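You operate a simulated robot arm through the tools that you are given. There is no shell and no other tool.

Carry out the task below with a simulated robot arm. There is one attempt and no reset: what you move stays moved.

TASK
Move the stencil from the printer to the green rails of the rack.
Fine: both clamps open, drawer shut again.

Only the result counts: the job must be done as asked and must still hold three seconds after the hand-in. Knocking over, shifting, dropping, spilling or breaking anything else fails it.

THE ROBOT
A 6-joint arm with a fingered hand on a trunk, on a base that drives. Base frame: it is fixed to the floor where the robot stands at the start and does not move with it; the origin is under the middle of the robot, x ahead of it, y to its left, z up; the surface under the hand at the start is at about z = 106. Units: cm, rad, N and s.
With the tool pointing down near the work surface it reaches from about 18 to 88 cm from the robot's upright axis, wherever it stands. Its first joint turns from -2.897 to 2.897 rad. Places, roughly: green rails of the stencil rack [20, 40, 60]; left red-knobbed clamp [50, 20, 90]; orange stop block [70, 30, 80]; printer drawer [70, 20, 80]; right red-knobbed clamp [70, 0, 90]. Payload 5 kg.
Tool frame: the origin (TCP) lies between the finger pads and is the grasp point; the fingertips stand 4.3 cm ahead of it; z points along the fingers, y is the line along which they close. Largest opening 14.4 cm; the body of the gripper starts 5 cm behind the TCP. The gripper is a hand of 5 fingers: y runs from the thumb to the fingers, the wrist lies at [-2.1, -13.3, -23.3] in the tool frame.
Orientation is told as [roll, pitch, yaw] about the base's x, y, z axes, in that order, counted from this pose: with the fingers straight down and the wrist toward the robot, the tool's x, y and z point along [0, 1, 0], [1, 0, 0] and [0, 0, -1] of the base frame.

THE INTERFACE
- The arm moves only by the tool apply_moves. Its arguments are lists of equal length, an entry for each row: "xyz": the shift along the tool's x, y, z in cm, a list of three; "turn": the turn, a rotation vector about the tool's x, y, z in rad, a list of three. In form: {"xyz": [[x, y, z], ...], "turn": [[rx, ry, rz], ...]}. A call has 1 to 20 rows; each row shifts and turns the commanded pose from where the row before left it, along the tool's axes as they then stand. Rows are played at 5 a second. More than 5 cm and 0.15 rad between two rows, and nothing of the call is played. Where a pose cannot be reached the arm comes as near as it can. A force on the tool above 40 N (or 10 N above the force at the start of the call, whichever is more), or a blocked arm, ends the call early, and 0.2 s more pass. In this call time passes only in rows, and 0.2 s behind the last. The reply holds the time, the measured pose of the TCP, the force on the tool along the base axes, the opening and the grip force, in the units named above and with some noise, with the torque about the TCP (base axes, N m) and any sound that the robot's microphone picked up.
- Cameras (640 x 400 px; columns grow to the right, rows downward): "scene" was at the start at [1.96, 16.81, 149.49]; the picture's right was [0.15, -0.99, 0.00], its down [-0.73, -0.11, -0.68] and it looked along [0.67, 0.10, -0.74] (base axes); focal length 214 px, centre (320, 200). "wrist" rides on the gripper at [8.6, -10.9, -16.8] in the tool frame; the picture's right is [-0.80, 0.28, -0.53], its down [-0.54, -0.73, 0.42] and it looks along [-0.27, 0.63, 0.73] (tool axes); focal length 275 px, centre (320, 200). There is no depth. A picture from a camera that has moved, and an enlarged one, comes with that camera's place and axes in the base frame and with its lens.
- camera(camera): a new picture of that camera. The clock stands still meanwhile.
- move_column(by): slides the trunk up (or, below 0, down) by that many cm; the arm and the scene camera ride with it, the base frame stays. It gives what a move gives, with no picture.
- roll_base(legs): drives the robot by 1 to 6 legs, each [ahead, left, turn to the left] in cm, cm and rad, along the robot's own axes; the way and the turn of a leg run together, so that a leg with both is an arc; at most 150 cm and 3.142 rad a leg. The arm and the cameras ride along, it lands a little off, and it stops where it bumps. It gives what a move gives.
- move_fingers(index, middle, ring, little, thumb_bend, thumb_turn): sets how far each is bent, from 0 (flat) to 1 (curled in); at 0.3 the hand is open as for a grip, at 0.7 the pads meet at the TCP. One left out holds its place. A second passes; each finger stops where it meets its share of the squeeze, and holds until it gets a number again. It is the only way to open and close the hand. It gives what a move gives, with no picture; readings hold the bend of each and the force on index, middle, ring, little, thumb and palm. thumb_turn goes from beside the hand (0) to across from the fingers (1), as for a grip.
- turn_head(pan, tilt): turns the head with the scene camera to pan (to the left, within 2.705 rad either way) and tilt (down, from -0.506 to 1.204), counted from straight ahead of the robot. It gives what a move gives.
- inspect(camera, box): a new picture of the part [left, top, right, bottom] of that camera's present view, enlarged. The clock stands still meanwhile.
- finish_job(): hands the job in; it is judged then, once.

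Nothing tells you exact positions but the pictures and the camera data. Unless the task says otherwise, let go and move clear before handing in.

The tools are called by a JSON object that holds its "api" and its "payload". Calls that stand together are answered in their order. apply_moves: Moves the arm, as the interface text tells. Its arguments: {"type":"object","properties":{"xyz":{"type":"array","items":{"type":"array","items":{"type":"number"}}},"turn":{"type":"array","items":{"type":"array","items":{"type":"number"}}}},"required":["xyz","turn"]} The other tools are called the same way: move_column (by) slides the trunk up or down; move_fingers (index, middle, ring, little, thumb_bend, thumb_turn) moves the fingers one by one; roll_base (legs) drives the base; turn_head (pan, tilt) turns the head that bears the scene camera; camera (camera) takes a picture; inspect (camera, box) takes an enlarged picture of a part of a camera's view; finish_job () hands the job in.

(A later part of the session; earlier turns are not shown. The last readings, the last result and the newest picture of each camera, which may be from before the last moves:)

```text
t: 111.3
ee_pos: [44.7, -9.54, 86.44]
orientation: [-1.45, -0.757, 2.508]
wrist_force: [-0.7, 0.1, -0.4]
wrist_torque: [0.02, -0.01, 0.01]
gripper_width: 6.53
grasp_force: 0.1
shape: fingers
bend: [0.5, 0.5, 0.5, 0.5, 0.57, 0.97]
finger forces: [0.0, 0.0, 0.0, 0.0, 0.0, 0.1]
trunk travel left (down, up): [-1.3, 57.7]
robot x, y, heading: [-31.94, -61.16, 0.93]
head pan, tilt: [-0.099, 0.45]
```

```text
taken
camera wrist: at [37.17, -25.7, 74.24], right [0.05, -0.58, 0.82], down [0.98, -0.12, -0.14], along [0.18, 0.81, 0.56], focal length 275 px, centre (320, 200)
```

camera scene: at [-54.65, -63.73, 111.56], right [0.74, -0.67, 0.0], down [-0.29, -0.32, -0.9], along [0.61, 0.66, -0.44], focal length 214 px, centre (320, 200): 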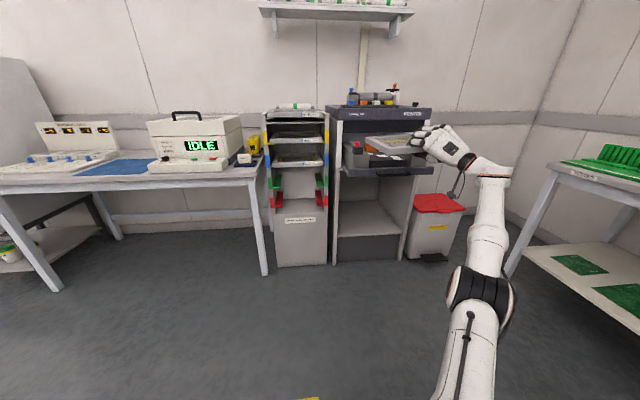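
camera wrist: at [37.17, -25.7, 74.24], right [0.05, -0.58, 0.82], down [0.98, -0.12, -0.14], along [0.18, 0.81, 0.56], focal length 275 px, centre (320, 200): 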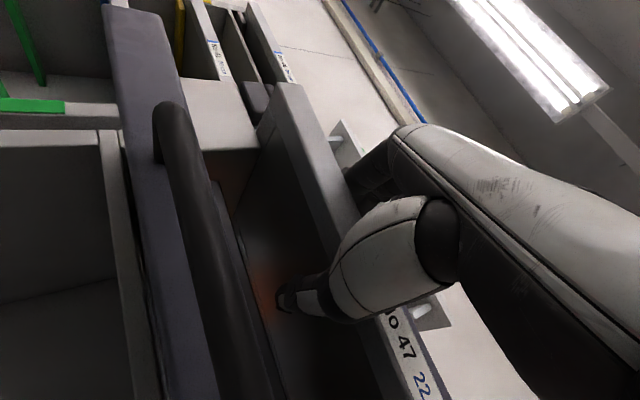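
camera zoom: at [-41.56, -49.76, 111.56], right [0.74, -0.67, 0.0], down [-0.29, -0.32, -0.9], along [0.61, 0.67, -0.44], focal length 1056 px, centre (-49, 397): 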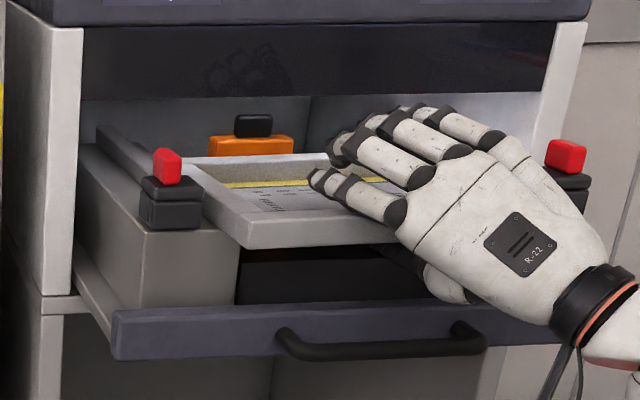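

{"api": "apply_moves", "payload": {"xyz": [[-0.72, 0.69, -0.09], [0.25, 0, -1.98], [0.25, 0, -1.98], [0.37, 0, -2.97], [0.37, 0, -2.97], [0.37, 0, -2.97]], "turn": [[0, 0, 0], [0, 0, 0], [0, 0, 0], [0, 0, 0], [0, 0, 0], [0, 0, 0]]}}

{"api": "inspect", "payload": {"camera": "scene", "box": [320, 110, 480, 220]}}

```text
t: 112.7
ee_pos: [42.82, -18.67, 91.74]
orientation: [-1.445, -0.755, 2.508]
wrist_force: [0.0, 0.2, -2.6]
wrist_torque: [-0.07, 0.14, 0.01]
gripper_width: 6.76
grasp_force: 1.3
shape: fingers
bend: [0.5, 0.5, 0.5, 0.5, 0.56, 0.97]
finger forces: [0.1, 0.0, 0.0, 0.1, 2.5, 0.0]
out of reach, approached as far as the arm can: row 2, 3, 4, 5, 6
trunk travel left (down, up): [-1.3, 57.7]
robot x, y, heading: [-31.6, -60.83, 0.934]
head pan, tilt: [-0.099, 0.45]
```

```text
3.64 times, centred on (400, 165) of scene
camera zoom: at [-41.55, -49.74, 111.56], right [0.74, -0.67, 0.0], down [-0.29, -0.32, -0.9], along [0.61, 0.67, -0.44], focal length 780 px, centre (29, 327)
```

zoom: 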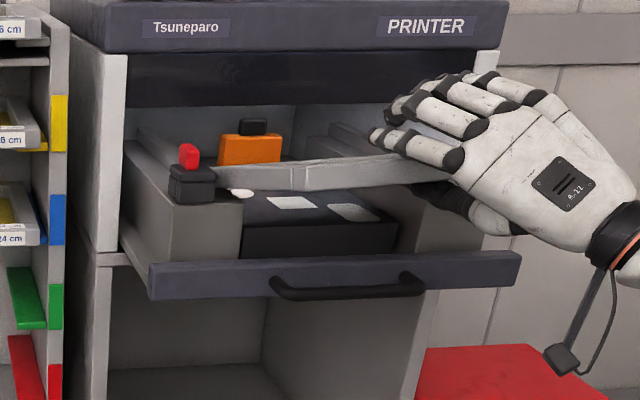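

The hand slid upward at its reach limit and the thumb has lifted the frame's front edge. I'll stop and look before undoing this.

{"api": "camera", "payload": {"camera": "wrist"}}

{"api": "inspect", "payload": {"camera": "scene", "box": [340, 130, 450, 200]}}

```text
taken
camera wrist: at [35.13, -34.9, 79.6], right [0.06, -0.57, 0.82], down [0.98, -0.12, -0.15], along [0.18, 0.81, 0.56], focal length 275 px, centre (320, 200)
```

wrist: 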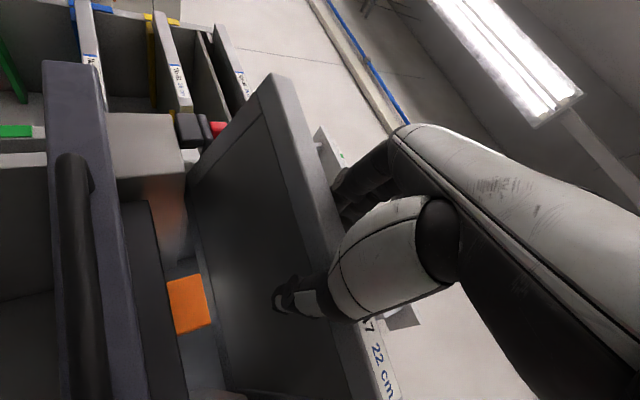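

```text
5.71 times, centred on (395, 165) of scene
camera zoom: at [-41.55, -49.74, 111.56], right [0.74, -0.67, 0.0], down [-0.29, -0.32, -0.9], along [0.61, 0.67, -0.44], focal length 1226 px, centre (-109, 400)
```

zoom: 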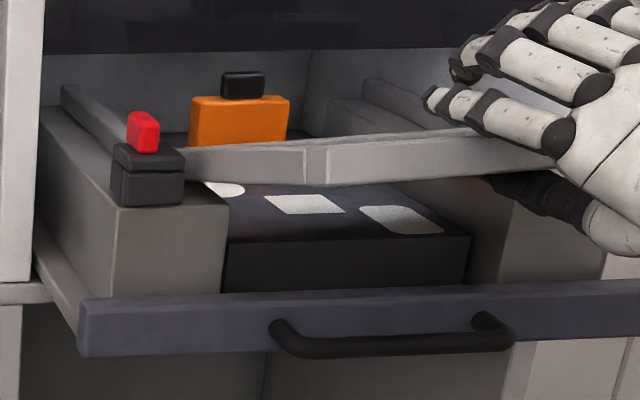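

The frame's rear edge still rests on the risers while its front rests on my thumb. I'll reverse the same path to set it back down.

{"api": "apply_moves", "payload": {"xyz": [[1.096, -0.15, 1.838], [1.096, -0.15, 1.838], [1.096, -0.15, 1.838]], "turn": [[0, 0, 0], [0, 0, 0], [0, 0, 0]]}}

{"api": "inspect", "payload": {"camera": "scene", "box": [340, 130, 450, 200]}}

{"api": "camera", "payload": {"camera": "wrist"}}

```text
t: 113.5
ee_pos: [43.84, -12.95, 88.66]
orientation: [-1.45, -0.758, 2.508]
wrist_force: [-0.4, 0.0, -2.5]
wrist_torque: [-0.02, 0.07, 0.02]
gripper_width: 6.84
grasp_force: 1.4
shape: fingers
bend: [0.5, 0.5, 0.5, 0.5, 0.56, 0.97]
finger forces: [0.0, 0.1, 0.0, 0.0, 2.5, 0.0]
trunk travel left (down, up): [-1.3, 57.7]
robot x, y, heading: [-31.31, -60.98, 0.934]
head pan, tilt: [-0.099, 0.45]
```

```text
5.71 times, centred on (395, 165) of scene
camera zoom: at [-41.55, -49.76, 111.57], right [0.74, -0.67, 0.0], down [-0.29, -0.32, -0.9], along [0.61, 0.67, -0.44], focal length 1226 px, centre (-109, 400)
```

zoom: 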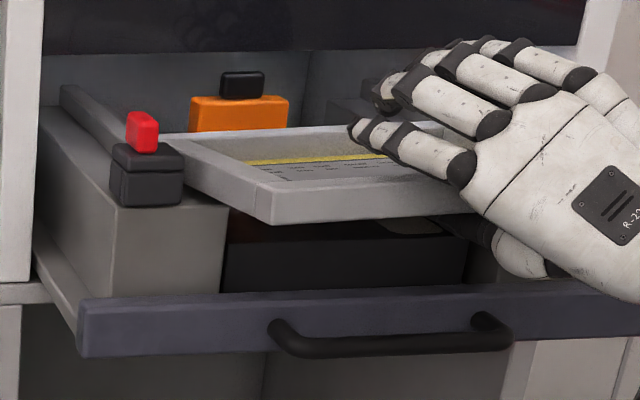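

```text
taken
camera wrist: at [36.23, -29.36, 76.38], right [0.05, -0.57, 0.82], down [0.98, -0.12, -0.14], along [0.18, 0.81, 0.56], focal length 275 px, centre (320, 200)
```

wrist: 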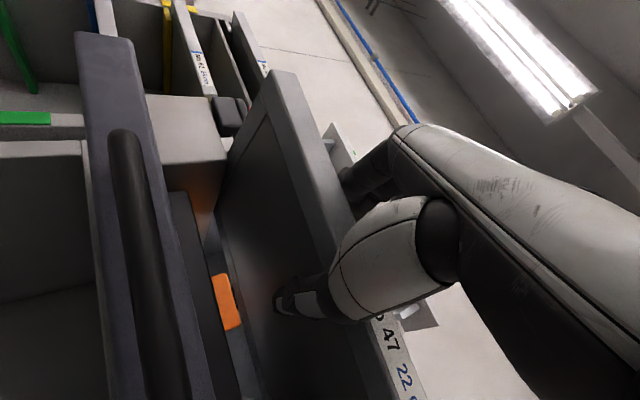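

{"api": "apply_moves", "payload": {"xyz": [[1.096, -0.15, 1.838], [1.2, -0.3, 1.838]], "turn": [[0, 0, 0], [0, 0, 0]]}}

{"api": "inspect", "payload": {"camera": "scene", "box": [340, 130, 450, 200]}}

{"api": "camera", "payload": {"camera": "wrist"}}

```text
t: 114.1
ee_pos: [44.47, -9.42, 86.41]
orientation: [-1.454, -0.758, 2.512]
wrist_force: [0.0, -0.4, 0.9]
wrist_torque: [-0.05, 0.05, 0.02]
gripper_width: 6.62
grasp_force: 0.1
shape: fingers
bend: [0.5, 0.5, 0.5, 0.5, 0.57, 0.97]
finger forces: [0.1, 0.0, 0.0, 0.0, 0.1, 0.0]
trunk travel left (down, up): [-1.3, 57.7]
robot x, y, heading: [-31.98, -61.3, 0.936]
head pan, tilt: [-0.099, 0.45]
```

```text
5.71 times, centred on (395, 165) of scene
camera zoom: at [-41.57, -49.77, 111.57], right [0.74, -0.67, 0.0], down [-0.29, -0.32, -0.9], along [0.61, 0.67, -0.44], focal length 1226 px, centre (-109, 400)
```

zoom: 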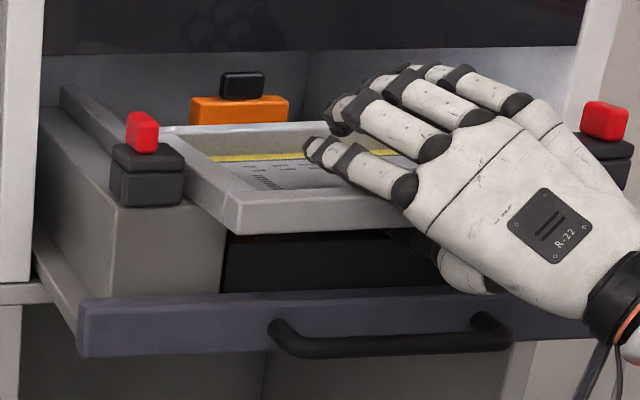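

```text
taken
camera wrist: at [36.91, -25.66, 74.12], right [0.05, -0.58, 0.82], down [0.98, -0.12, -0.14], along [0.18, 0.81, 0.56], focal length 275 px, centre (320, 200)
```

wrist: 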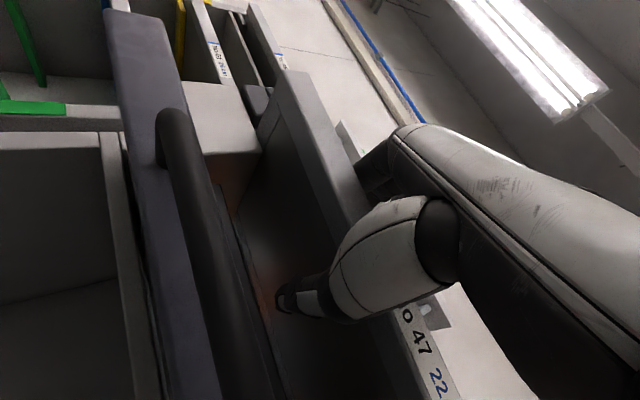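

The stencil is back flat on the risers. This time I'll open the thumb a bit more and back the whole base away.

{"api": "move_fingers", "payload": {"index": 0.45, "middle": 0.45, "ring": 0.45, "little": 0.45, "thumb_bend": 0.53}}

{"api": "roll_base", "payload": {"legs": [[-8, 0, 0]]}}

{"api": "inspect", "payload": {"camera": "scene", "box": [330, 120, 460, 210]}}

```text
t: 115.1
ee_pos: [44.52, -9.57, 86.28]
orientation: [-1.45, -0.757, 2.508]
wrist_force: [0.1, 0.1, -0.1]
wrist_torque: [-0.02, -0.02, 0.0]
gripper_width: 8.19
grasp_force: 0.1
shape: fingers
bend: [0.45, 0.45, 0.45, 0.45, 0.53, 0.97]
finger forces: [0.1, 0.0, 0.0, 0.0, 0.0, 0.0]
trunk travel left (down, up): [-1.3, 57.7]
robot x, y, heading: [-31.89, -61.0, 0.933]
head pan, tilt: [-0.099, 0.45]
```

```text
t: 116.1
ee_pos: [39.76, -15.88, 86.26]
orientation: [-1.45, -0.757, 2.513]
wrist_force: [-0.2, -1.0, 0.5]
wrist_torque: [0.01, 0.0, -0.01]
gripper_width: 8.16
grasp_force: 0.0
shape: fingers
bend: [0.45, 0.45, 0.45, 0.45, 0.53, 0.97]
finger forces: [0.1, 0.0, 0.1, 0.0, 0.0, 0.0]
trunk travel left (down, up): [-1.3, 57.7]
robot x, y, heading: [-36.27, -67.51, 0.934]
head pan, tilt: [-0.099, 0.45]
```

```text
4.44 times, centred on (395, 165) of scene
camera zoom: at [-46.35, -56.21, 111.57], right [0.74, -0.67, 0.0], down [-0.29, -0.32, -0.9], along [0.61, 0.67, -0.44], focal length 953 px, centre (-13, 356)
```

zoom: 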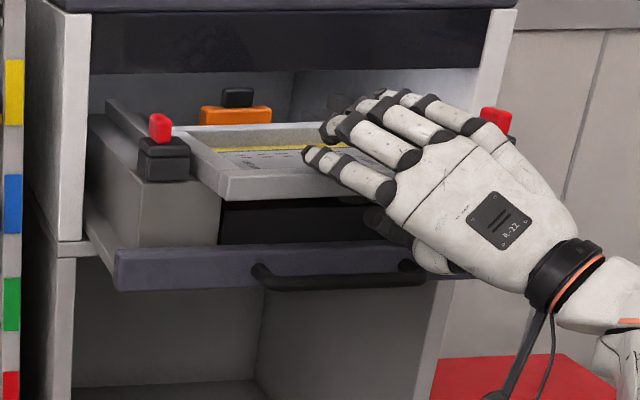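

Clean so far, with no contact. I'll back away further and check that the stencil stayed put.

{"api": "roll_base", "payload": {"legs": [[-14, 0, 0]]}}

{"api": "inspect", "payload": {"camera": "scene", "box": [320, 120, 460, 210]}}

{"api": "camera", "payload": {"camera": "scene"}}

```text
t: 117.5
ee_pos: [31.16, -27.38, 86.26]
orientation: [-1.451, -0.758, 2.512]
wrist_force: [0.0, 0.1, 0.7]
wrist_torque: [0.01, 0.02, 0.03]
gripper_width: 8.16
grasp_force: 0.0
shape: fingers
bend: [0.45, 0.45, 0.45, 0.45, 0.53, 0.97]
finger forces: [0.0, 0.0, 0.0, 0.0, 0.0, 0.0]
trunk travel left (down, up): [-1.3, 57.7]
robot x, y, heading: [-45.06, -78.77, 0.935]
head pan, tilt: [-0.099, 0.45]
```

```text
4.44 times, centred on (390, 165) of scene
camera zoom: at [-54.79, -67.61, 111.57], right [0.74, -0.67, 0.0], down [-0.29, -0.32, -0.9], along [0.6, 0.67, -0.44], focal length 953 px, centre (9, 356)
```

zoom: 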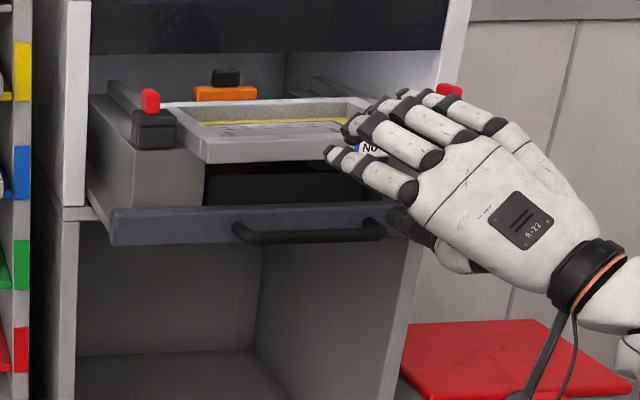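

```text
taken
camera scene: at [-54.79, -67.61, 111.57], right [0.74, -0.67, 0.0], down [-0.29, -0.32, -0.9], along [0.6, 0.67, -0.44], focal length 214 px, centre (320, 200)
```

scene: 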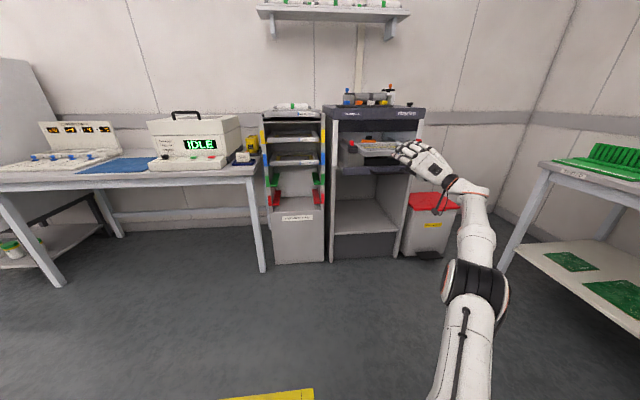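

The stencil is sitting safely. Now I'll un-roll the hand to the upright forward-pointing pose.

{"api": "apply_moves", "payload": {"xyz": [[0, 0, 0], [0, 0, 0], [0, 0, 0], [0, 0, 0], [0, 0, 0], [0, 0, 0]], "turn": [[0.033, -0.0022, 0.1372], [0.033, -0.0022, 0.1372], [0.033, -0.0022, 0.1372], [0.033, -0.0022, 0.1372], [0.033, -0.0022, 0.1372], [0.033, -0.0022, 0.1372]]}}

{"api": "inspect", "payload": {"camera": "scene", "box": [320, 100, 480, 220]}}

```text
t: 118.9
ee_pos: [31.19, -27.34, 86.25]
orientation: [0.008, -1.31, 0.925]
wrist_force: [1.0, 0.6, -0.7]
wrist_torque: [0.03, 0.02, 0.04]
gripper_width: 8.2
grasp_force: 0.0
shape: fingers
bend: [0.45, 0.45, 0.45, 0.45, 0.53, 0.97]
finger forces: [0.0, 0.0, 0.0, 0.0, 0.1, 0.0]
trunk travel left (down, up): [-1.3, 57.7]
robot x, y, heading: [-45.02, -79.41, 0.932]
head pan, tilt: [-0.099, 0.45]
```

```text
3.33 times, centred on (400, 160) of scene
camera zoom: at [-54.79, -67.61, 111.57], right [0.74, -0.67, 0.0], down [-0.29, -0.32, -0.9], along [0.61, 0.67, -0.44], focal length 715 px, centre (53, 333)
```

zoom: 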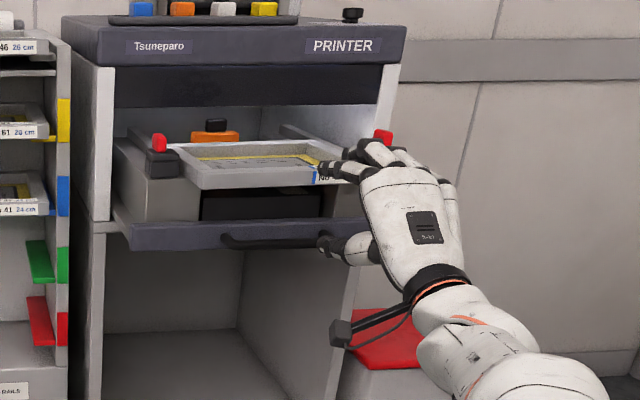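

{"api": "move_fingers", "payload": {"index": 0.5, "middle": 0.5, "ring": 0.5, "little": 0.5, "thumb_bend": 0.6}}

{"api": "roll_base", "payload": {"legs": [[11, -2, 0]]}}

{"api": "inspect", "payload": {"camera": "scene", "box": [330, 110, 470, 210]}}

{"api": "camera", "payload": {"camera": "wrist"}}

```text
t: 119.9
ee_pos: [31.28, -27.34, 86.14]
orientation: [0.002, -1.313, 0.934]
wrist_force: [-0.3, -0.1, 0.5]
wrist_torque: [0.0, 0.01, -0.02]
gripper_width: 6.11
grasp_force: 0.0
shape: fingers
bend: [0.5, 0.5, 0.5, 0.5, 0.6, 0.97]
finger forces: [0.0, 0.1, 0.0, 0.1, 0.0, 0.0]
trunk travel left (down, up): [-1.3, 57.7]
robot x, y, heading: [-44.99, -78.87, 0.937]
head pan, tilt: [-0.099, 0.45]
```

```text
t: 121.1
ee_pos: [39.66, -19.76, 86.25]
orientation: [0.001, -1.312, 0.932]
wrist_force: [0.0, 0.1, 1.2]
wrist_torque: [-0.01, -0.02, 0.03]
gripper_width: 6.11
grasp_force: 0.0
shape: fingers
bend: [0.5, 0.5, 0.5, 0.5, 0.6, 0.97]
finger forces: [0.0, 0.1, 0.1, 0.0, 0.0, 0.0]
trunk travel left (down, up): [-1.3, 57.7]
robot x, y, heading: [-36.57, -71.23, 0.93]
head pan, tilt: [-0.099, 0.45]
```

```text
4.00 times, centred on (400, 160) of scene
camera zoom: at [-46.5, -59.8, 111.56], right [0.74, -0.67, 0.0], down [-0.29, -0.32, -0.9], along [0.61, 0.67, -0.44], focal length 858 px, centre (0, 360)
```

zoom: 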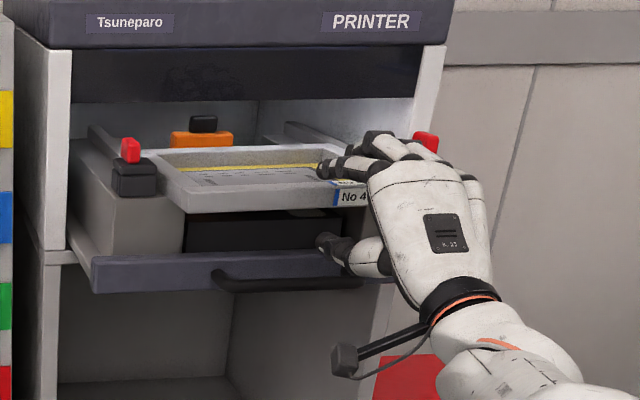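

```text
taken
camera wrist: at [21.5, -29.67, 79.98], right [0.37, -0.83, 0.41], down [0.57, -0.14, -0.81], along [0.73, 0.54, 0.42], focal length 275 px, centre (320, 200)
```

wrist: 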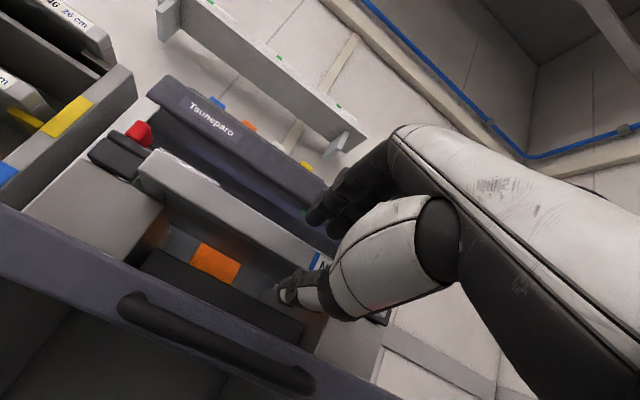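

{"api": "roll_base", "payload": {"legs": [[6, 0, 0]]}}

{"api": "inspect", "payload": {"camera": "scene", "box": [330, 110, 470, 210]}}

{"api": "camera", "payload": {"camera": "wrist"}}

```text
t: 122.0
ee_pos: [43.17, -14.91, 86.03]
orientation: [0.002, -1.313, 0.931]
wrist_force: [0.5, -0.6, 0.8]
wrist_torque: [0.0, 0.01, -0.01]
gripper_width: 6.13
grasp_force: 0.1
shape: fingers
bend: [0.5, 0.5, 0.5, 0.5, 0.6, 0.97]
finger forces: [0.0, 0.0, 0.1, 0.0, 0.0, 0.1]
trunk travel left (down, up): [-1.3, 57.7]
robot x, y, heading: [-33.31, -65.97, 0.927]
head pan, tilt: [-0.099, 0.45]
```

```text
4.00 times, centred on (400, 160) of scene
camera zoom: at [-42.93, -55.0, 111.56], right [0.74, -0.67, 0.0], down [-0.29, -0.32, -0.9], along [0.61, 0.67, -0.44], focal length 858 px, centre (0, 360)
```

zoom: 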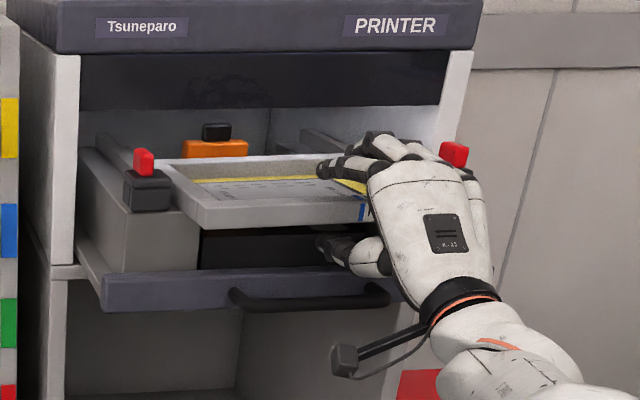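

```text
taken
camera wrist: at [25.07, -24.88, 79.97], right [0.37, -0.83, 0.41], down [0.57, -0.14, -0.81], along [0.73, 0.54, 0.42], focal length 275 px, centre (320, 200)
```

wrist: 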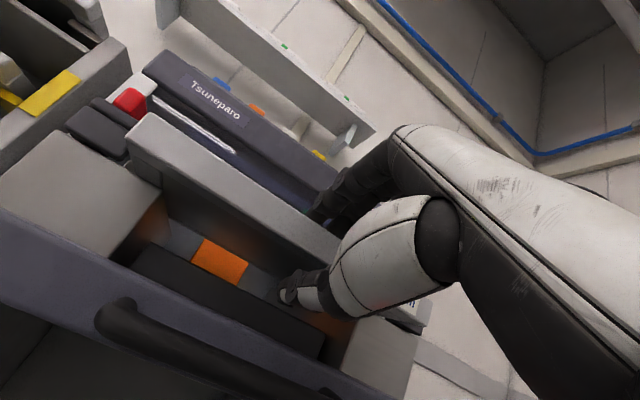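

{"api": "apply_moves", "payload": {"xyz": [[0, 0.473, 1.788], [0, 0.473, 1.788], [0, 0.473, 1.788]], "turn": [[0, 0, 0], [0, 0, 0], [0, 0, 0]]}}

{"api": "inspect", "payload": {"camera": "scene", "box": [330, 110, 470, 210]}}

{"api": "camera", "payload": {"camera": "wrist"}}

```text
t: 122.8
ee_pos: [46.71, -10.28, 86.16]
orientation: [0.003, -1.31, 0.928]
wrist_force: [-0.3, -0.1, -0.5]
wrist_torque: [-0.05, 0.01, 0.0]
gripper_width: 6.14
grasp_force: 0.0
shape: fingers
bend: [0.5, 0.5, 0.5, 0.5, 0.6, 0.97]
finger forces: [0.0, 0.1, 0.0, 0.0, 0.0, 0.0]
trunk travel left (down, up): [-1.3, 57.7]
robot x, y, heading: [-33.19, -66.07, 0.935]
head pan, tilt: [-0.099, 0.45]
```

```text
4.00 times, centred on (400, 160) of scene
camera zoom: at [-42.93, -55.01, 111.56], right [0.74, -0.67, 0.0], down [-0.29, -0.32, -0.9], along [0.61, 0.67, -0.44], focal length 858 px, centre (0, 360)
```

zoom: 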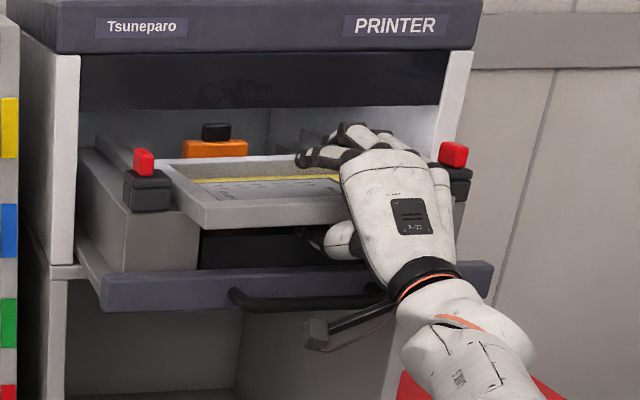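

```text
taken
camera wrist: at [28.51, -20.31, 79.86], right [0.38, -0.83, 0.41], down [0.57, -0.14, -0.81], along [0.73, 0.54, 0.42], focal length 275 px, centre (320, 200)
```

wrist: 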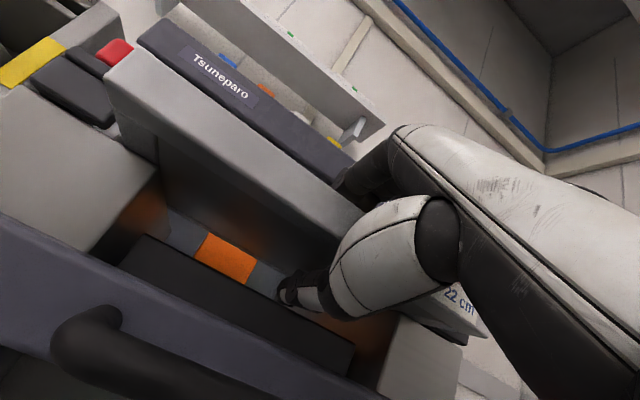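

{"api": "move_fingers", "payload": {"index": 0.68, "middle": 0.68, "ring": 0.68, "little": 0.68, "thumb_bend": 0.68}}

{"api": "inspect", "payload": {"camera": "scene", "box": [350, 130, 450, 200]}}

```text
t: 123.8
ee_pos: [46.7, -10.23, 86.15]
orientation: [0.001, -1.312, 0.93]
wrist_force: [0.8, -0.2, -0.6]
wrist_torque: [0.04, -0.01, 0.01]
gripper_width: 1.5
grasp_force: 0.0
shape: fingers
bend: [0.68, 0.68, 0.68, 0.68, 0.68, 0.97]
finger forces: [0.0, 0.1, 0.0, 0.1, 0.0, 0.0]
trunk travel left (down, up): [-1.3, 57.7]
robot x, y, heading: [-33.05, -65.83, 0.925]
head pan, tilt: [-0.099, 0.45]
```

```text
5.71 times, centred on (400, 165) of scene
camera zoom: at [-42.93, -55.0, 111.56], right [0.74, -0.67, 0.0], down [-0.29, -0.32, -0.9], along [0.61, 0.67, -0.44], focal length 1226 px, centre (-137, 400)
```

zoom: 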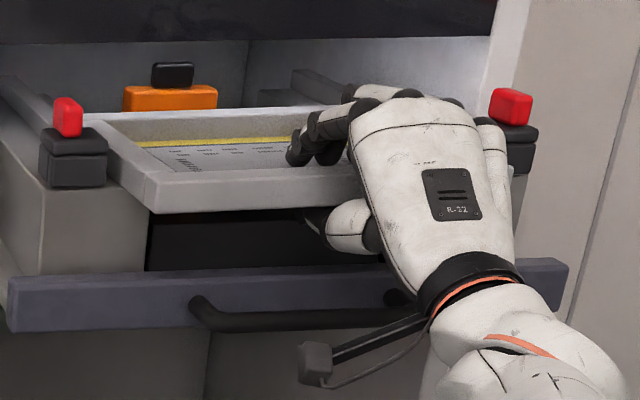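

{"api": "move_fingers", "payload": {"index": 0.7, "middle": 0.7, "ring": 0.7, "little": 0.7, "thumb_bend": 0.73}}

{"api": "inspect", "payload": {"camera": "scene", "box": [350, 130, 450, 200]}}

```text
t: 124.8
ee_pos: [46.74, -10.31, 86.08]
orientation: [0.002, -1.311, 0.932]
wrist_force: [-0.3, -0.3, 0.6]
wrist_torque: [-0.08, -0.01, 0.0]
gripper_width: 0.72
grasp_force: 4.1
shape: fingers
bend: [0.69, 0.69, 0.7, 0.7, 0.71, 0.97]
finger forces: [1.1, 1.5, 0.0, 0.0, 5.1, 0.0]
trunk travel left (down, up): [-1.3, 57.7]
robot x, y, heading: [-33.33, -66.31, 0.929]
head pan, tilt: [-0.099, 0.45]
```

```text
5.71 times, centred on (400, 165) of scene
camera zoom: at [-42.91, -54.99, 111.56], right [0.74, -0.67, 0.0], down [-0.29, -0.32, -0.9], along [0.61, 0.67, -0.44], focal length 1226 px, centre (-137, 400)
```

zoom: 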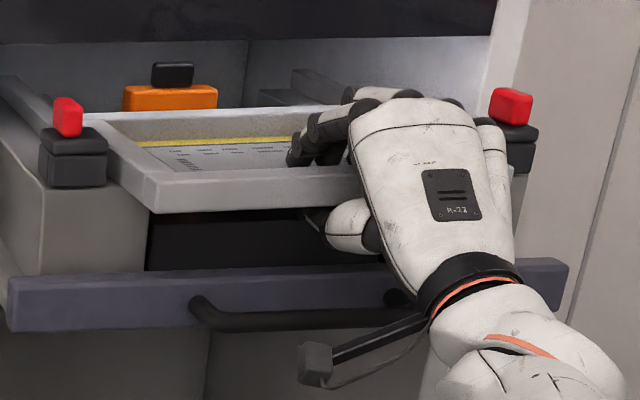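

{"api": "move_fingers", "payload": {"index": 0.73, "middle": 0.725, "ring": 0.715, "little": 0.71, "thumb_bend": 0.78}}

{"api": "inspect", "payload": {"camera": "scene", "box": [350, 130, 450, 200]}}

{"api": "camera", "payload": {"camera": "wrist"}}

```text
t: 125.8
ee_pos: [46.68, -10.26, 85.96]
orientation: [0.001, -1.31, 0.932]
wrist_force: [0.3, -1.7, 0.5]
wrist_torque: [-0.15, -0.15, 0.04]
gripper_width: 0.47
grasp_force: 13.9
shape: fingers
bend: [0.72, 0.71, 0.71, 0.71, 0.72, 0.97]
finger forces: [5.9, 4.9, 1.9, 0.1, 15.5, 0.0]
trunk travel left (down, up): [-1.3, 57.7]
robot x, y, heading: [-32.77, -66.39, 0.927]
head pan, tilt: [-0.099, 0.45]
```

```text
5.71 times, centred on (400, 165) of scene
camera zoom: at [-42.91, -54.99, 111.56], right [0.74, -0.67, 0.0], down [-0.29, -0.32, -0.9], along [0.61, 0.67, -0.44], focal length 1226 px, centre (-137, 400)
```

zoom: 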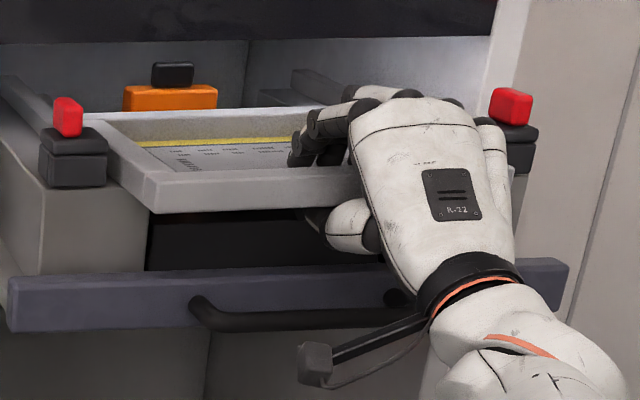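

```text
taken
camera wrist: at [28.51, -20.33, 79.86], right [0.37, -0.83, 0.41], down [0.57, -0.14, -0.81], along [0.73, 0.54, 0.42], focal length 275 px, centre (320, 200)
```

wrist: 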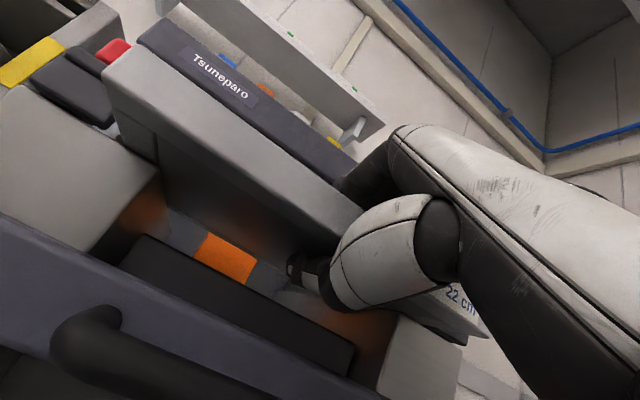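

A balanced, level pinch this time. I'll lift slightly and check that it holds level.

{"api": "apply_moves", "payload": {"xyz": [[0, 0.48, -0.13], [0, 0.48, -0.13], [0, 0.48, -0.13]], "turn": [[0, 0, 0], [0, 0, 0], [0, 0, 0]]}}

{"api": "inspect", "payload": {"camera": "scene", "box": [350, 130, 450, 200]}}

{"api": "camera", "payload": {"camera": "wrist"}}

```text
t: 126.6
ee_pos: [46.45, -10.42, 87.59]
orientation: [0.001, -1.311, 0.931]
wrist_force: [-0.7, 0.2, -2.9]
wrist_torque: [-0.15, -0.08, 0.02]
gripper_width: 0.42
grasp_force: 13.4
shape: fingers
bend: [0.72, 0.71, 0.71, 0.71, 0.72, 0.97]
finger forces: [6.7, 3.9, 1.0, 0.0, 15.0, 0.1]
trunk travel left (down, up): [-1.3, 57.7]
robot x, y, heading: [-33.01, -66.55, 0.927]
head pan, tilt: [-0.099, 0.45]
```

```text
5.71 times, centred on (400, 165) of scene
camera zoom: at [-42.91, -54.98, 111.56], right [0.74, -0.67, 0.0], down [-0.29, -0.32, -0.9], along [0.61, 0.67, -0.44], focal length 1226 px, centre (-137, 400)
```

zoom: 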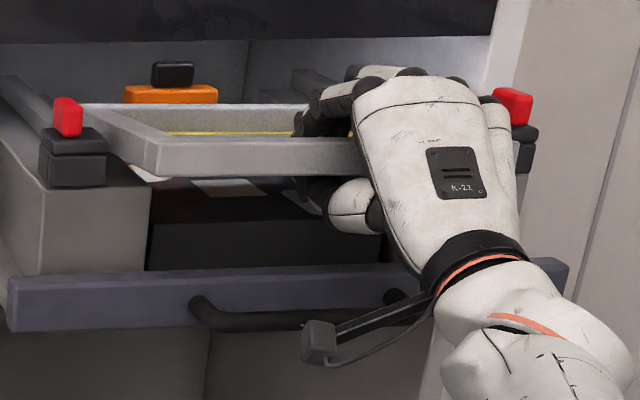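

```text
taken
camera wrist: at [28.38, -20.36, 81.38], right [0.37, -0.83, 0.41], down [0.57, -0.14, -0.81], along [0.73, 0.54, 0.42], focal length 275 px, centre (320, 200)
```

wrist: 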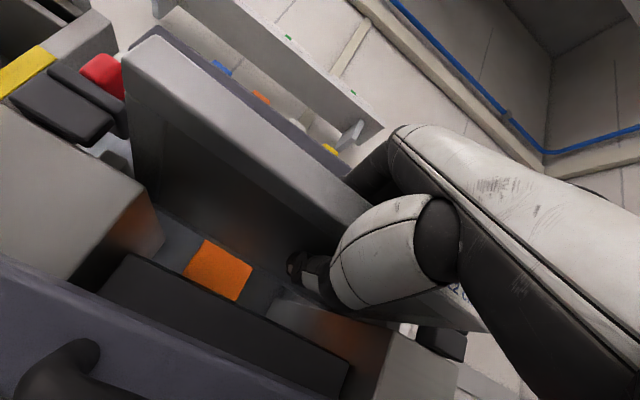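

{"api": "move_fingers", "payload": {"index": 0.76, "middle": 0.715, "ring": 0.7, "little": 0.7, "thumb_bend": 0.8}}

{"api": "inspect", "payload": {"camera": "scene", "box": [350, 130, 450, 200]}}

```text
t: 127.6
ee_pos: [46.48, -10.38, 87.5]
orientation: [0.002, -1.311, 0.929]
wrist_force: [0.5, 0.0, -3.0]
wrist_torque: [-0.19, -0.08, -0.04]
gripper_width: 0.34
grasp_force: 16.9
shape: fingers
bend: [0.73, 0.71, 0.7, 0.7, 0.72, 0.97]
finger forces: [10.6, 4.6, 0.2, 0.0, 18.5, 0.0]
trunk travel left (down, up): [-1.3, 57.7]
robot x, y, heading: [-33.15, -66.25, 0.931]
head pan, tilt: [-0.099, 0.45]
```

```text
5.71 times, centred on (400, 165) of scene
camera zoom: at [-42.91, -54.99, 111.56], right [0.74, -0.67, 0.0], down [-0.29, -0.32, -0.9], along [0.61, 0.67, -0.44], focal length 1226 px, centre (-137, 400)
```

zoom: 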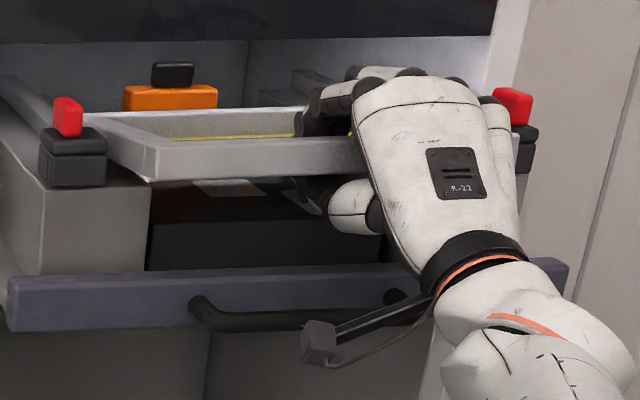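

{"api": "apply_moves", "payload": {"xyz": [[0, 0.48, -0.13], [0, 0.48, -0.13], [0, 0.48, -0.13], [0, 0.48, -0.13]], "turn": [[0, 0, 0], [0, 0, 0], [0, 0, 0], [0, 0, 0]]}}

{"api": "inspect", "payload": {"camera": "scene", "box": [340, 110, 460, 200]}}

{"api": "camera", "payload": {"camera": "wrist"}}

```text
t: 128.6
ee_pos: [46.51, -10.45, 89.53]
orientation: [0.001, -1.311, 0.93]
wrist_force: [-0.3, 0.4, -3.3]
wrist_torque: [-0.22, -0.03, 0.0]
gripper_width: 0.36
grasp_force: 16.2
shape: fingers
bend: [0.73, 0.71, 0.7, 0.7, 0.72, 0.97]
finger forces: [11.5, 3.1, 0.0, 0.4, 18.4, 0.1]
trunk travel left (down, up): [-1.3, 57.7]
robot x, y, heading: [-33.01, -66.08, 0.93]
head pan, tilt: [-0.099, 0.45]
```

```text
4.44 times, centred on (400, 155) of scene
camera zoom: at [-42.91, -54.98, 111.56], right [0.74, -0.67, 0.0], down [-0.29, -0.32, -0.9], along [0.61, 0.67, -0.44], focal length 953 px, centre (-36, 400)
```

zoom: 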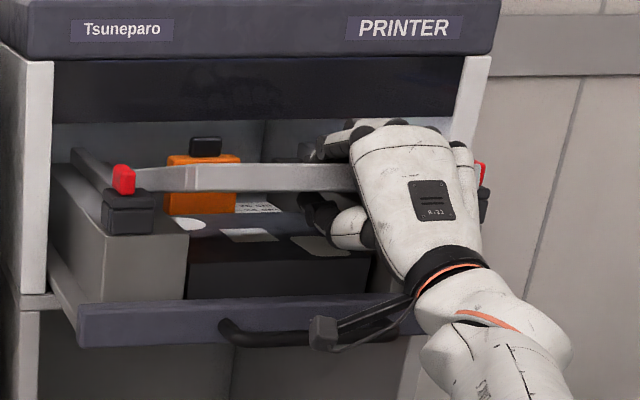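

```text
taken
camera wrist: at [28.38, -20.44, 83.35], right [0.38, -0.83, 0.41], down [0.57, -0.14, -0.81], along [0.73, 0.54, 0.42], focal length 275 px, centre (320, 200)
```

wrist: 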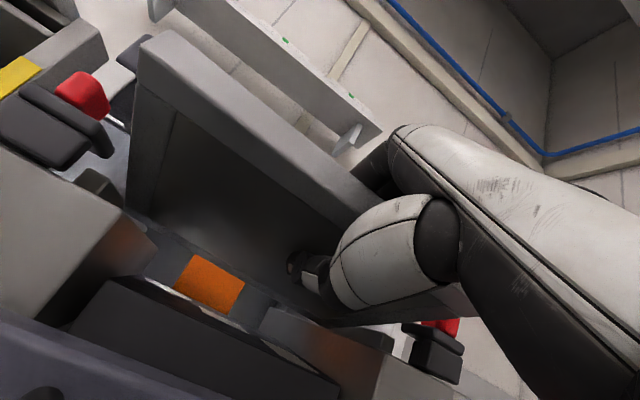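

The rear droops because the grip is too light in pitch. The rear edge is still on the risers, so I'll firm up the index, middle and thumb squeeze.

{"api": "apply_moves", "payload": {"xyz": [[0, -0.48, 0.13], [0, -0.48, 0.13], [0, -0.48, 0.13], [0, -0.48, 0.13], [0, -0.48, 0.13], [0, -0.3, 0.08]], "turn": [[0, 0, 0], [0, 0, 0], [0, 0, 0], [0, 0, 0], [0, 0, 0], [0, 0, 0]]}}

{"api": "move_fingers", "payload": {"index": 0.82, "middle": 0.78, "ring": 0.71, "little": 0.7, "thumb_bend": 0.88}}

{"api": "inspect", "payload": {"camera": "scene", "box": [340, 110, 460, 200]}}

{"api": "camera", "payload": {"camera": "wrist"}}

```text
t: 130.0
ee_pos: [46.62, -10.37, 86.84]
orientation: [0.001, -1.311, 0.932]
wrist_force: [0.5, -0.1, -3.3]
wrist_torque: [-0.11, -0.13, -0.09]
gripper_width: 0.34
grasp_force: 18.2
shape: fingers
bend: [0.73, 0.71, 0.7, 0.7, 0.72, 0.97]
finger forces: [12.1, 4.9, 0.1, 0.0, 20.0, 0.0]
trunk travel left (down, up): [-1.3, 57.7]
robot x, y, heading: [-33.49, -66.29, 0.924]
head pan, tilt: [-0.099, 0.45]
```

```text
t: 131.0
ee_pos: [46.67, -10.32, 86.96]
orientation: [0.001, -1.31, 0.931]
wrist_force: [0.0, 0.0, -2.4]
wrist_torque: [-0.17, -0.19, 0.09]
gripper_width: 0.29
grasp_force: 26.8
shape: fingers
bend: [0.75, 0.74, 0.71, 0.7, 0.71, 0.97]
finger forces: [14.2, 11.5, 0.1, 0.1, 28.1, 0.1]
trunk travel left (down, up): [-1.3, 57.7]
robot x, y, heading: [-32.97, -66.28, 0.931]
head pan, tilt: [-0.099, 0.45]
```

```text
4.44 times, centred on (400, 155) of scene
camera zoom: at [-42.92, -54.98, 111.56], right [0.74, -0.67, 0.0], down [-0.29, -0.32, -0.9], along [0.61, 0.67, -0.44], focal length 953 px, centre (-36, 400)
```

zoom: 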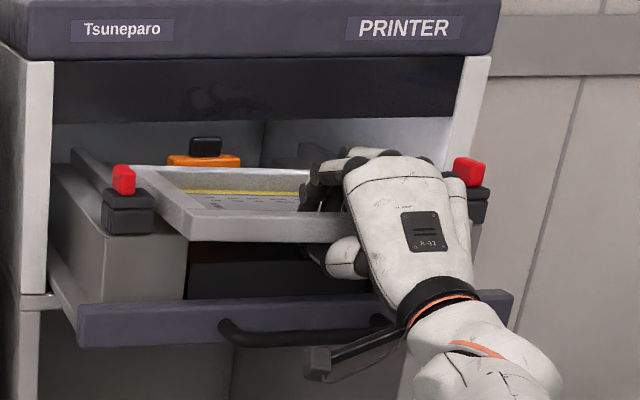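

```text
taken
camera wrist: at [28.44, -20.34, 80.64], right [0.37, -0.83, 0.41], down [0.57, -0.14, -0.81], along [0.73, 0.54, 0.42], focal length 275 px, centre (320, 200)
```

wrist: 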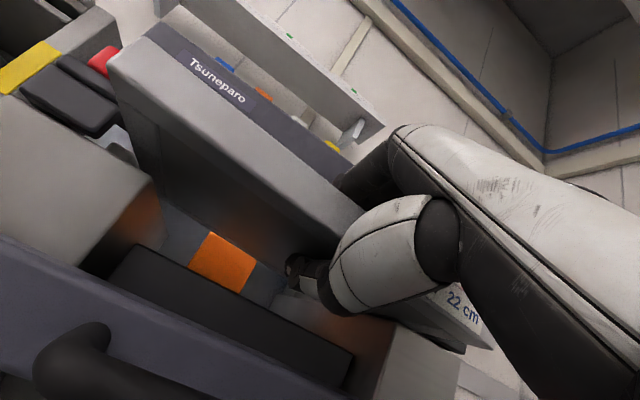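

I'll release and re-grip with the thumb reaching further under the frame, nearer its centre of mass, and the fingers pressing closer to the front. That makes a proper lever hold.

{"api": "move_fingers", "payload": {"index": 0.55, "middle": 0.55, "ring": 0.55, "little": 0.55, "thumb_bend": 0.52}}

{"api": "inspect", "payload": {"camera": "scene", "box": [340, 110, 460, 200]}}

{"api": "camera", "payload": {"camera": "wrist"}}

```text
t: 132.0
ee_pos: [46.49, -10.37, 86.88]
orientation: [0.002, -1.311, 0.93]
wrist_force: [0.2, -0.7, -0.8]
wrist_torque: [-0.04, 0.03, 0.01]
gripper_width: 6.55
grasp_force: 0.1
shape: fingers
bend: [0.55, 0.55, 0.55, 0.55, 0.52, 0.97]
finger forces: [0.0, 0.0, 0.0, 0.0, 0.0, 0.1]
trunk travel left (down, up): [-1.3, 57.7]
robot x, y, heading: [-33.23, -66.5, 0.929]
head pan, tilt: [-0.099, 0.45]
```

```text
4.44 times, centred on (400, 155) of scene
camera zoom: at [-42.93, -55.0, 111.57], right [0.74, -0.67, 0.0], down [-0.29, -0.32, -0.9], along [0.61, 0.67, -0.44], focal length 953 px, centre (-36, 400)
```

zoom: 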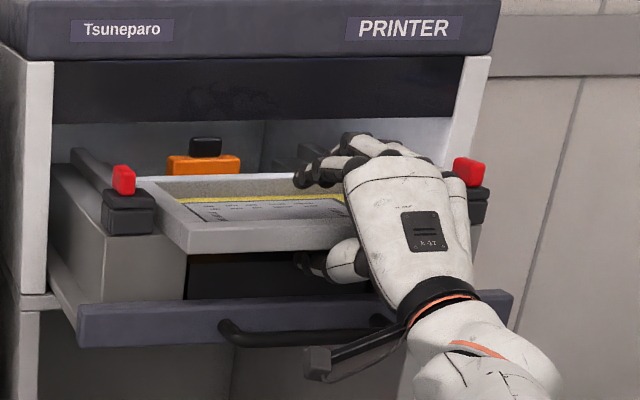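

```text
taken
camera wrist: at [28.43, -20.36, 80.67], right [0.37, -0.83, 0.41], down [0.57, -0.14, -0.81], along [0.73, 0.54, 0.42], focal length 275 px, centre (320, 200)
```

wrist: 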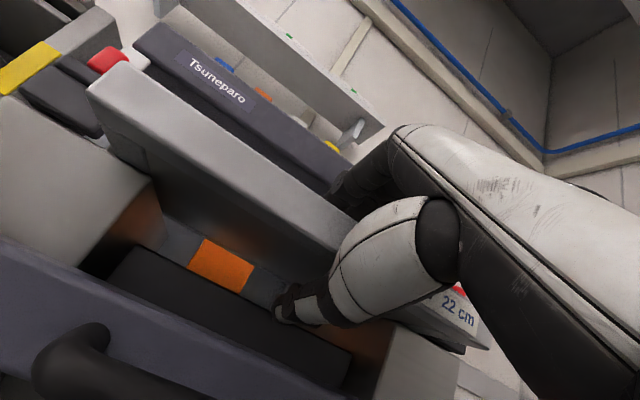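

{"api": "apply_moves", "payload": {"xyz": [[-0.3, 0.55, 0.11], [-0.3, 0.55, 0.11]], "turn": [[0, 0, 0], [0, 0, 0]]}}

{"api": "move_fingers", "payload": {"index": 0.75, "middle": 0.73, "ring": 0.72, "little": 0.72, "thumb_bend": 0.56}}

{"api": "inspect", "payload": {"camera": "scene", "box": [340, 110, 460, 200]}}

{"api": "camera", "payload": {"camera": "wrist"}}

```text
t: 132.6
ee_pos: [47.41, -10.41, 87.87]
orientation: [0.001, -1.311, 0.931]
wrist_force: [-0.8, 0.1, -3.3]
wrist_torque: [0.09, -0.04, 0.0]
gripper_width: 6.6
grasp_force: 1.1
shape: fingers
bend: [0.55, 0.55, 0.55, 0.55, 0.52, 0.97]
finger forces: [0.1, 0.1, 0.1, 0.1, 2.0, 0.0]
trunk travel left (down, up): [-1.3, 57.7]
robot x, y, heading: [-33.39, -66.45, 0.935]
head pan, tilt: [-0.099, 0.45]
```

```text
t: 133.6
ee_pos: [47.35, -10.44, 87.97]
orientation: [0.001, -1.314, 0.93]
wrist_force: [1.2, 0.2, 0.4]
wrist_torque: [0.13, -0.12, 0.01]
gripper_width: 2.16
grasp_force: 2.0
shape: fingers
bend: [0.75, 0.73, 0.72, 0.72, 0.55, 0.97]
finger forces: [1.2, 0.0, 0.0, 0.0, 2.9, 0.1]
trunk travel left (down, up): [-1.3, 57.7]
robot x, y, heading: [-33.27, -66.02, 0.927]
head pan, tilt: [-0.099, 0.45]
```

```text
4.44 times, centred on (400, 155) of scene
camera zoom: at [-42.91, -54.99, 111.57], right [0.74, -0.67, 0.0], down [-0.29, -0.32, -0.9], along [0.61, 0.67, -0.44], focal length 953 px, centre (-36, 400)
```

zoom: 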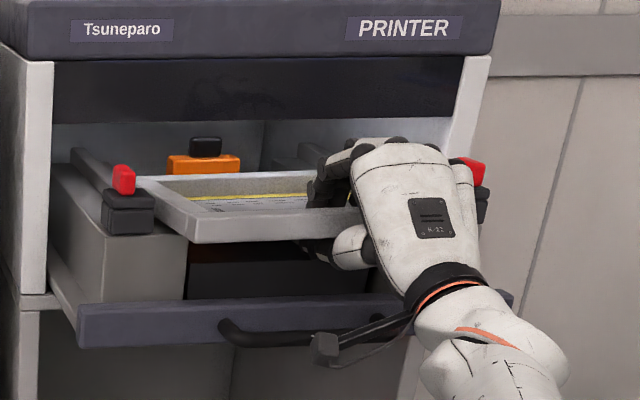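

```text
taken
camera wrist: at [29.23, -20.39, 81.7], right [0.37, -0.83, 0.41], down [0.57, -0.14, -0.81], along [0.73, 0.54, 0.42], focal length 275 px, centre (320, 200)
```

wrist: 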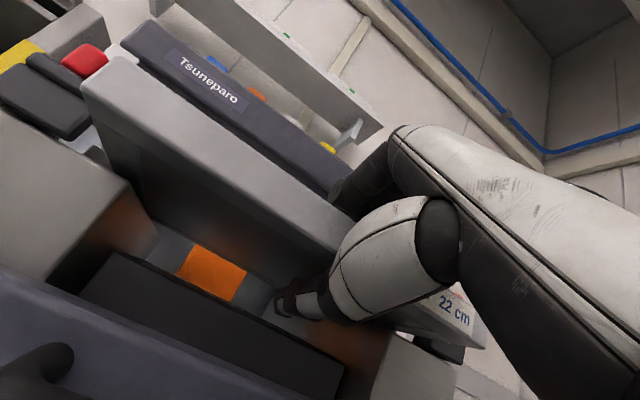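

{"api": "move_fingers", "payload": {"index": 0.8, "middle": 0.78, "ring": 0.75, "little": 0.73, "thumb_bend": 0.62}}

{"api": "inspect", "payload": {"camera": "scene", "box": [340, 110, 460, 200]}}

{"api": "camera", "payload": {"camera": "wrist"}}

```text
t: 134.6
ee_pos: [47.28, -10.38, 88.06]
orientation: [0.001, -1.311, 0.931]
wrist_force: [-2.3, -1.0, 3.5]
wrist_torque: [0.83, -0.75, 0.07]
gripper_width: 1.68
grasp_force: 17.0
shape: fingers
bend: [0.79, 0.77, 0.75, 0.73, 0.61, 0.97]
finger forces: [11.2, 7.4, 0.0, 0.0, 15.3, 0.0]
trunk travel left (down, up): [-1.3, 57.7]
robot x, y, heading: [-33.29, -66.29, 0.93]
head pan, tilt: [-0.099, 0.45]
```

```text
4.44 times, centred on (400, 155) of scene
camera zoom: at [-42.98, -55.03, 111.57], right [0.74, -0.67, 0.0], down [-0.29, -0.32, -0.9], along [0.61, 0.67, -0.43], focal length 953 px, centre (-36, 400)
```

zoom: 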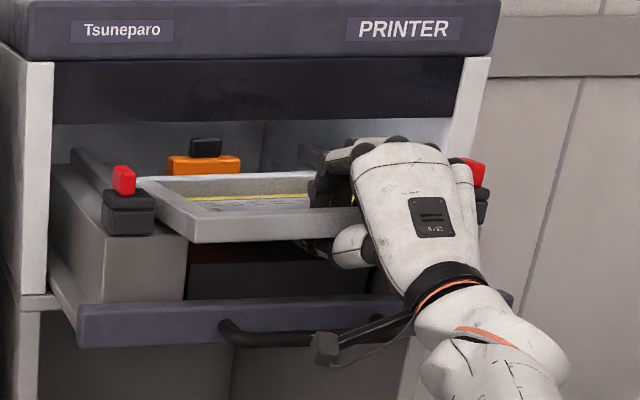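

```text
taken
camera wrist: at [29.16, -20.4, 81.81], right [0.37, -0.83, 0.41], down [0.57, -0.14, -0.81], along [0.73, 0.54, 0.42], focal length 275 px, centre (320, 200)
```

wrist: 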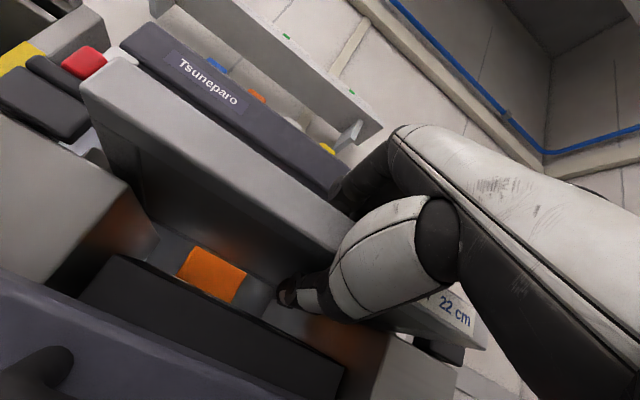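

{"api": "move_fingers", "payload": {"index": 0.6, "middle": 0.6, "ring": 0.6, "little": 0.6, "thumb_bend": 0.55}}

{"api": "apply_moves", "payload": {"xyz": [[0, -0.85, 0.23], [0, -0.85, 0.23], [0, 0.23, 0.87]], "turn": [[0, 0, 0], [0, 0, 0], [0, 0, 0]]}}

{"api": "move_fingers", "payload": {"index": 0.72, "middle": 0.72, "ring": 0.7, "little": 0.69, "thumb_bend": 0.75}}

{"api": "inspect", "payload": {"camera": "scene", "box": [340, 110, 460, 200]}}

```text
t: 135.6
ee_pos: [47.34, -10.37, 87.98]
orientation: [0.001, -1.311, 0.93]
wrist_force: [0.6, 0.0, -2.0]
wrist_torque: [0.06, -0.11, 0.02]
gripper_width: 5.24
grasp_force: 0.6
shape: fingers
bend: [0.6, 0.6, 0.6, 0.6, 0.55, 0.97]
finger forces: [0.0, 0.0, 0.1, 0.0, 1.8, 0.1]
trunk travel left (down, up): [-1.3, 57.7]
robot x, y, heading: [-33.1, -66.22, 0.926]
head pan, tilt: [-0.099, 0.45]
```

```text
t: 136.4
ee_pos: [47.94, -9.67, 86.03]
orientation: [0.003, -1.313, 0.93]
wrist_force: [0.4, -0.7, -0.5]
wrist_torque: [-0.02, -0.02, 0.02]
gripper_width: 5.12
grasp_force: 0.2
shape: fingers
bend: [0.6, 0.6, 0.6, 0.6, 0.55, 0.98]
finger forces: [0.1, 0.1, 0.1, 0.0, 0.1, 0.0]
trunk travel left (down, up): [-1.3, 57.7]
robot x, y, heading: [-32.91, -66.55, 0.929]
head pan, tilt: [-0.099, 0.45]
```

```text
t: 137.4
ee_pos: [47.94, -9.48, 86.22]
orientation: [0.0, -1.312, 0.933]
wrist_force: [-0.7, -0.1, 1.8]
wrist_torque: [0.03, -0.13, 0.06]
gripper_width: 0.49
grasp_force: 9.7
shape: fingers
bend: [0.72, 0.72, 0.7, 0.69, 0.71, 0.97]
finger forces: [5.4, 4.9, 0.0, 0.0, 9.1, 0.1]
trunk travel left (down, up): [-1.3, 57.7]
robot x, y, heading: [-33.09, -66.22, 0.924]
head pan, tilt: [-0.099, 0.45]
```

```text
4.44 times, centred on (400, 155) of scene
camera zoom: at [-42.94, -55.0, 111.56], right [0.74, -0.67, 0.0], down [-0.29, -0.32, -0.9], along [0.61, 0.67, -0.44], focal length 953 px, centre (-36, 400)
```

zoom: 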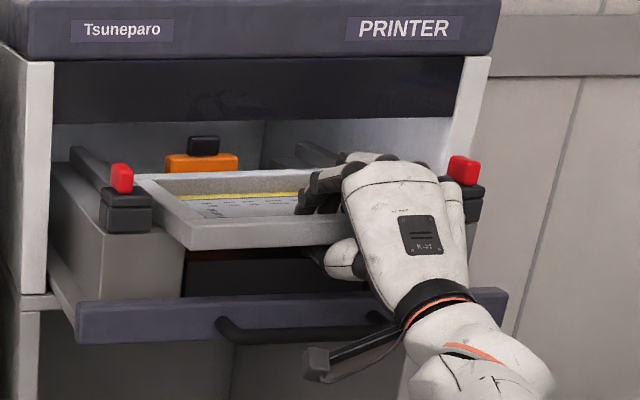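

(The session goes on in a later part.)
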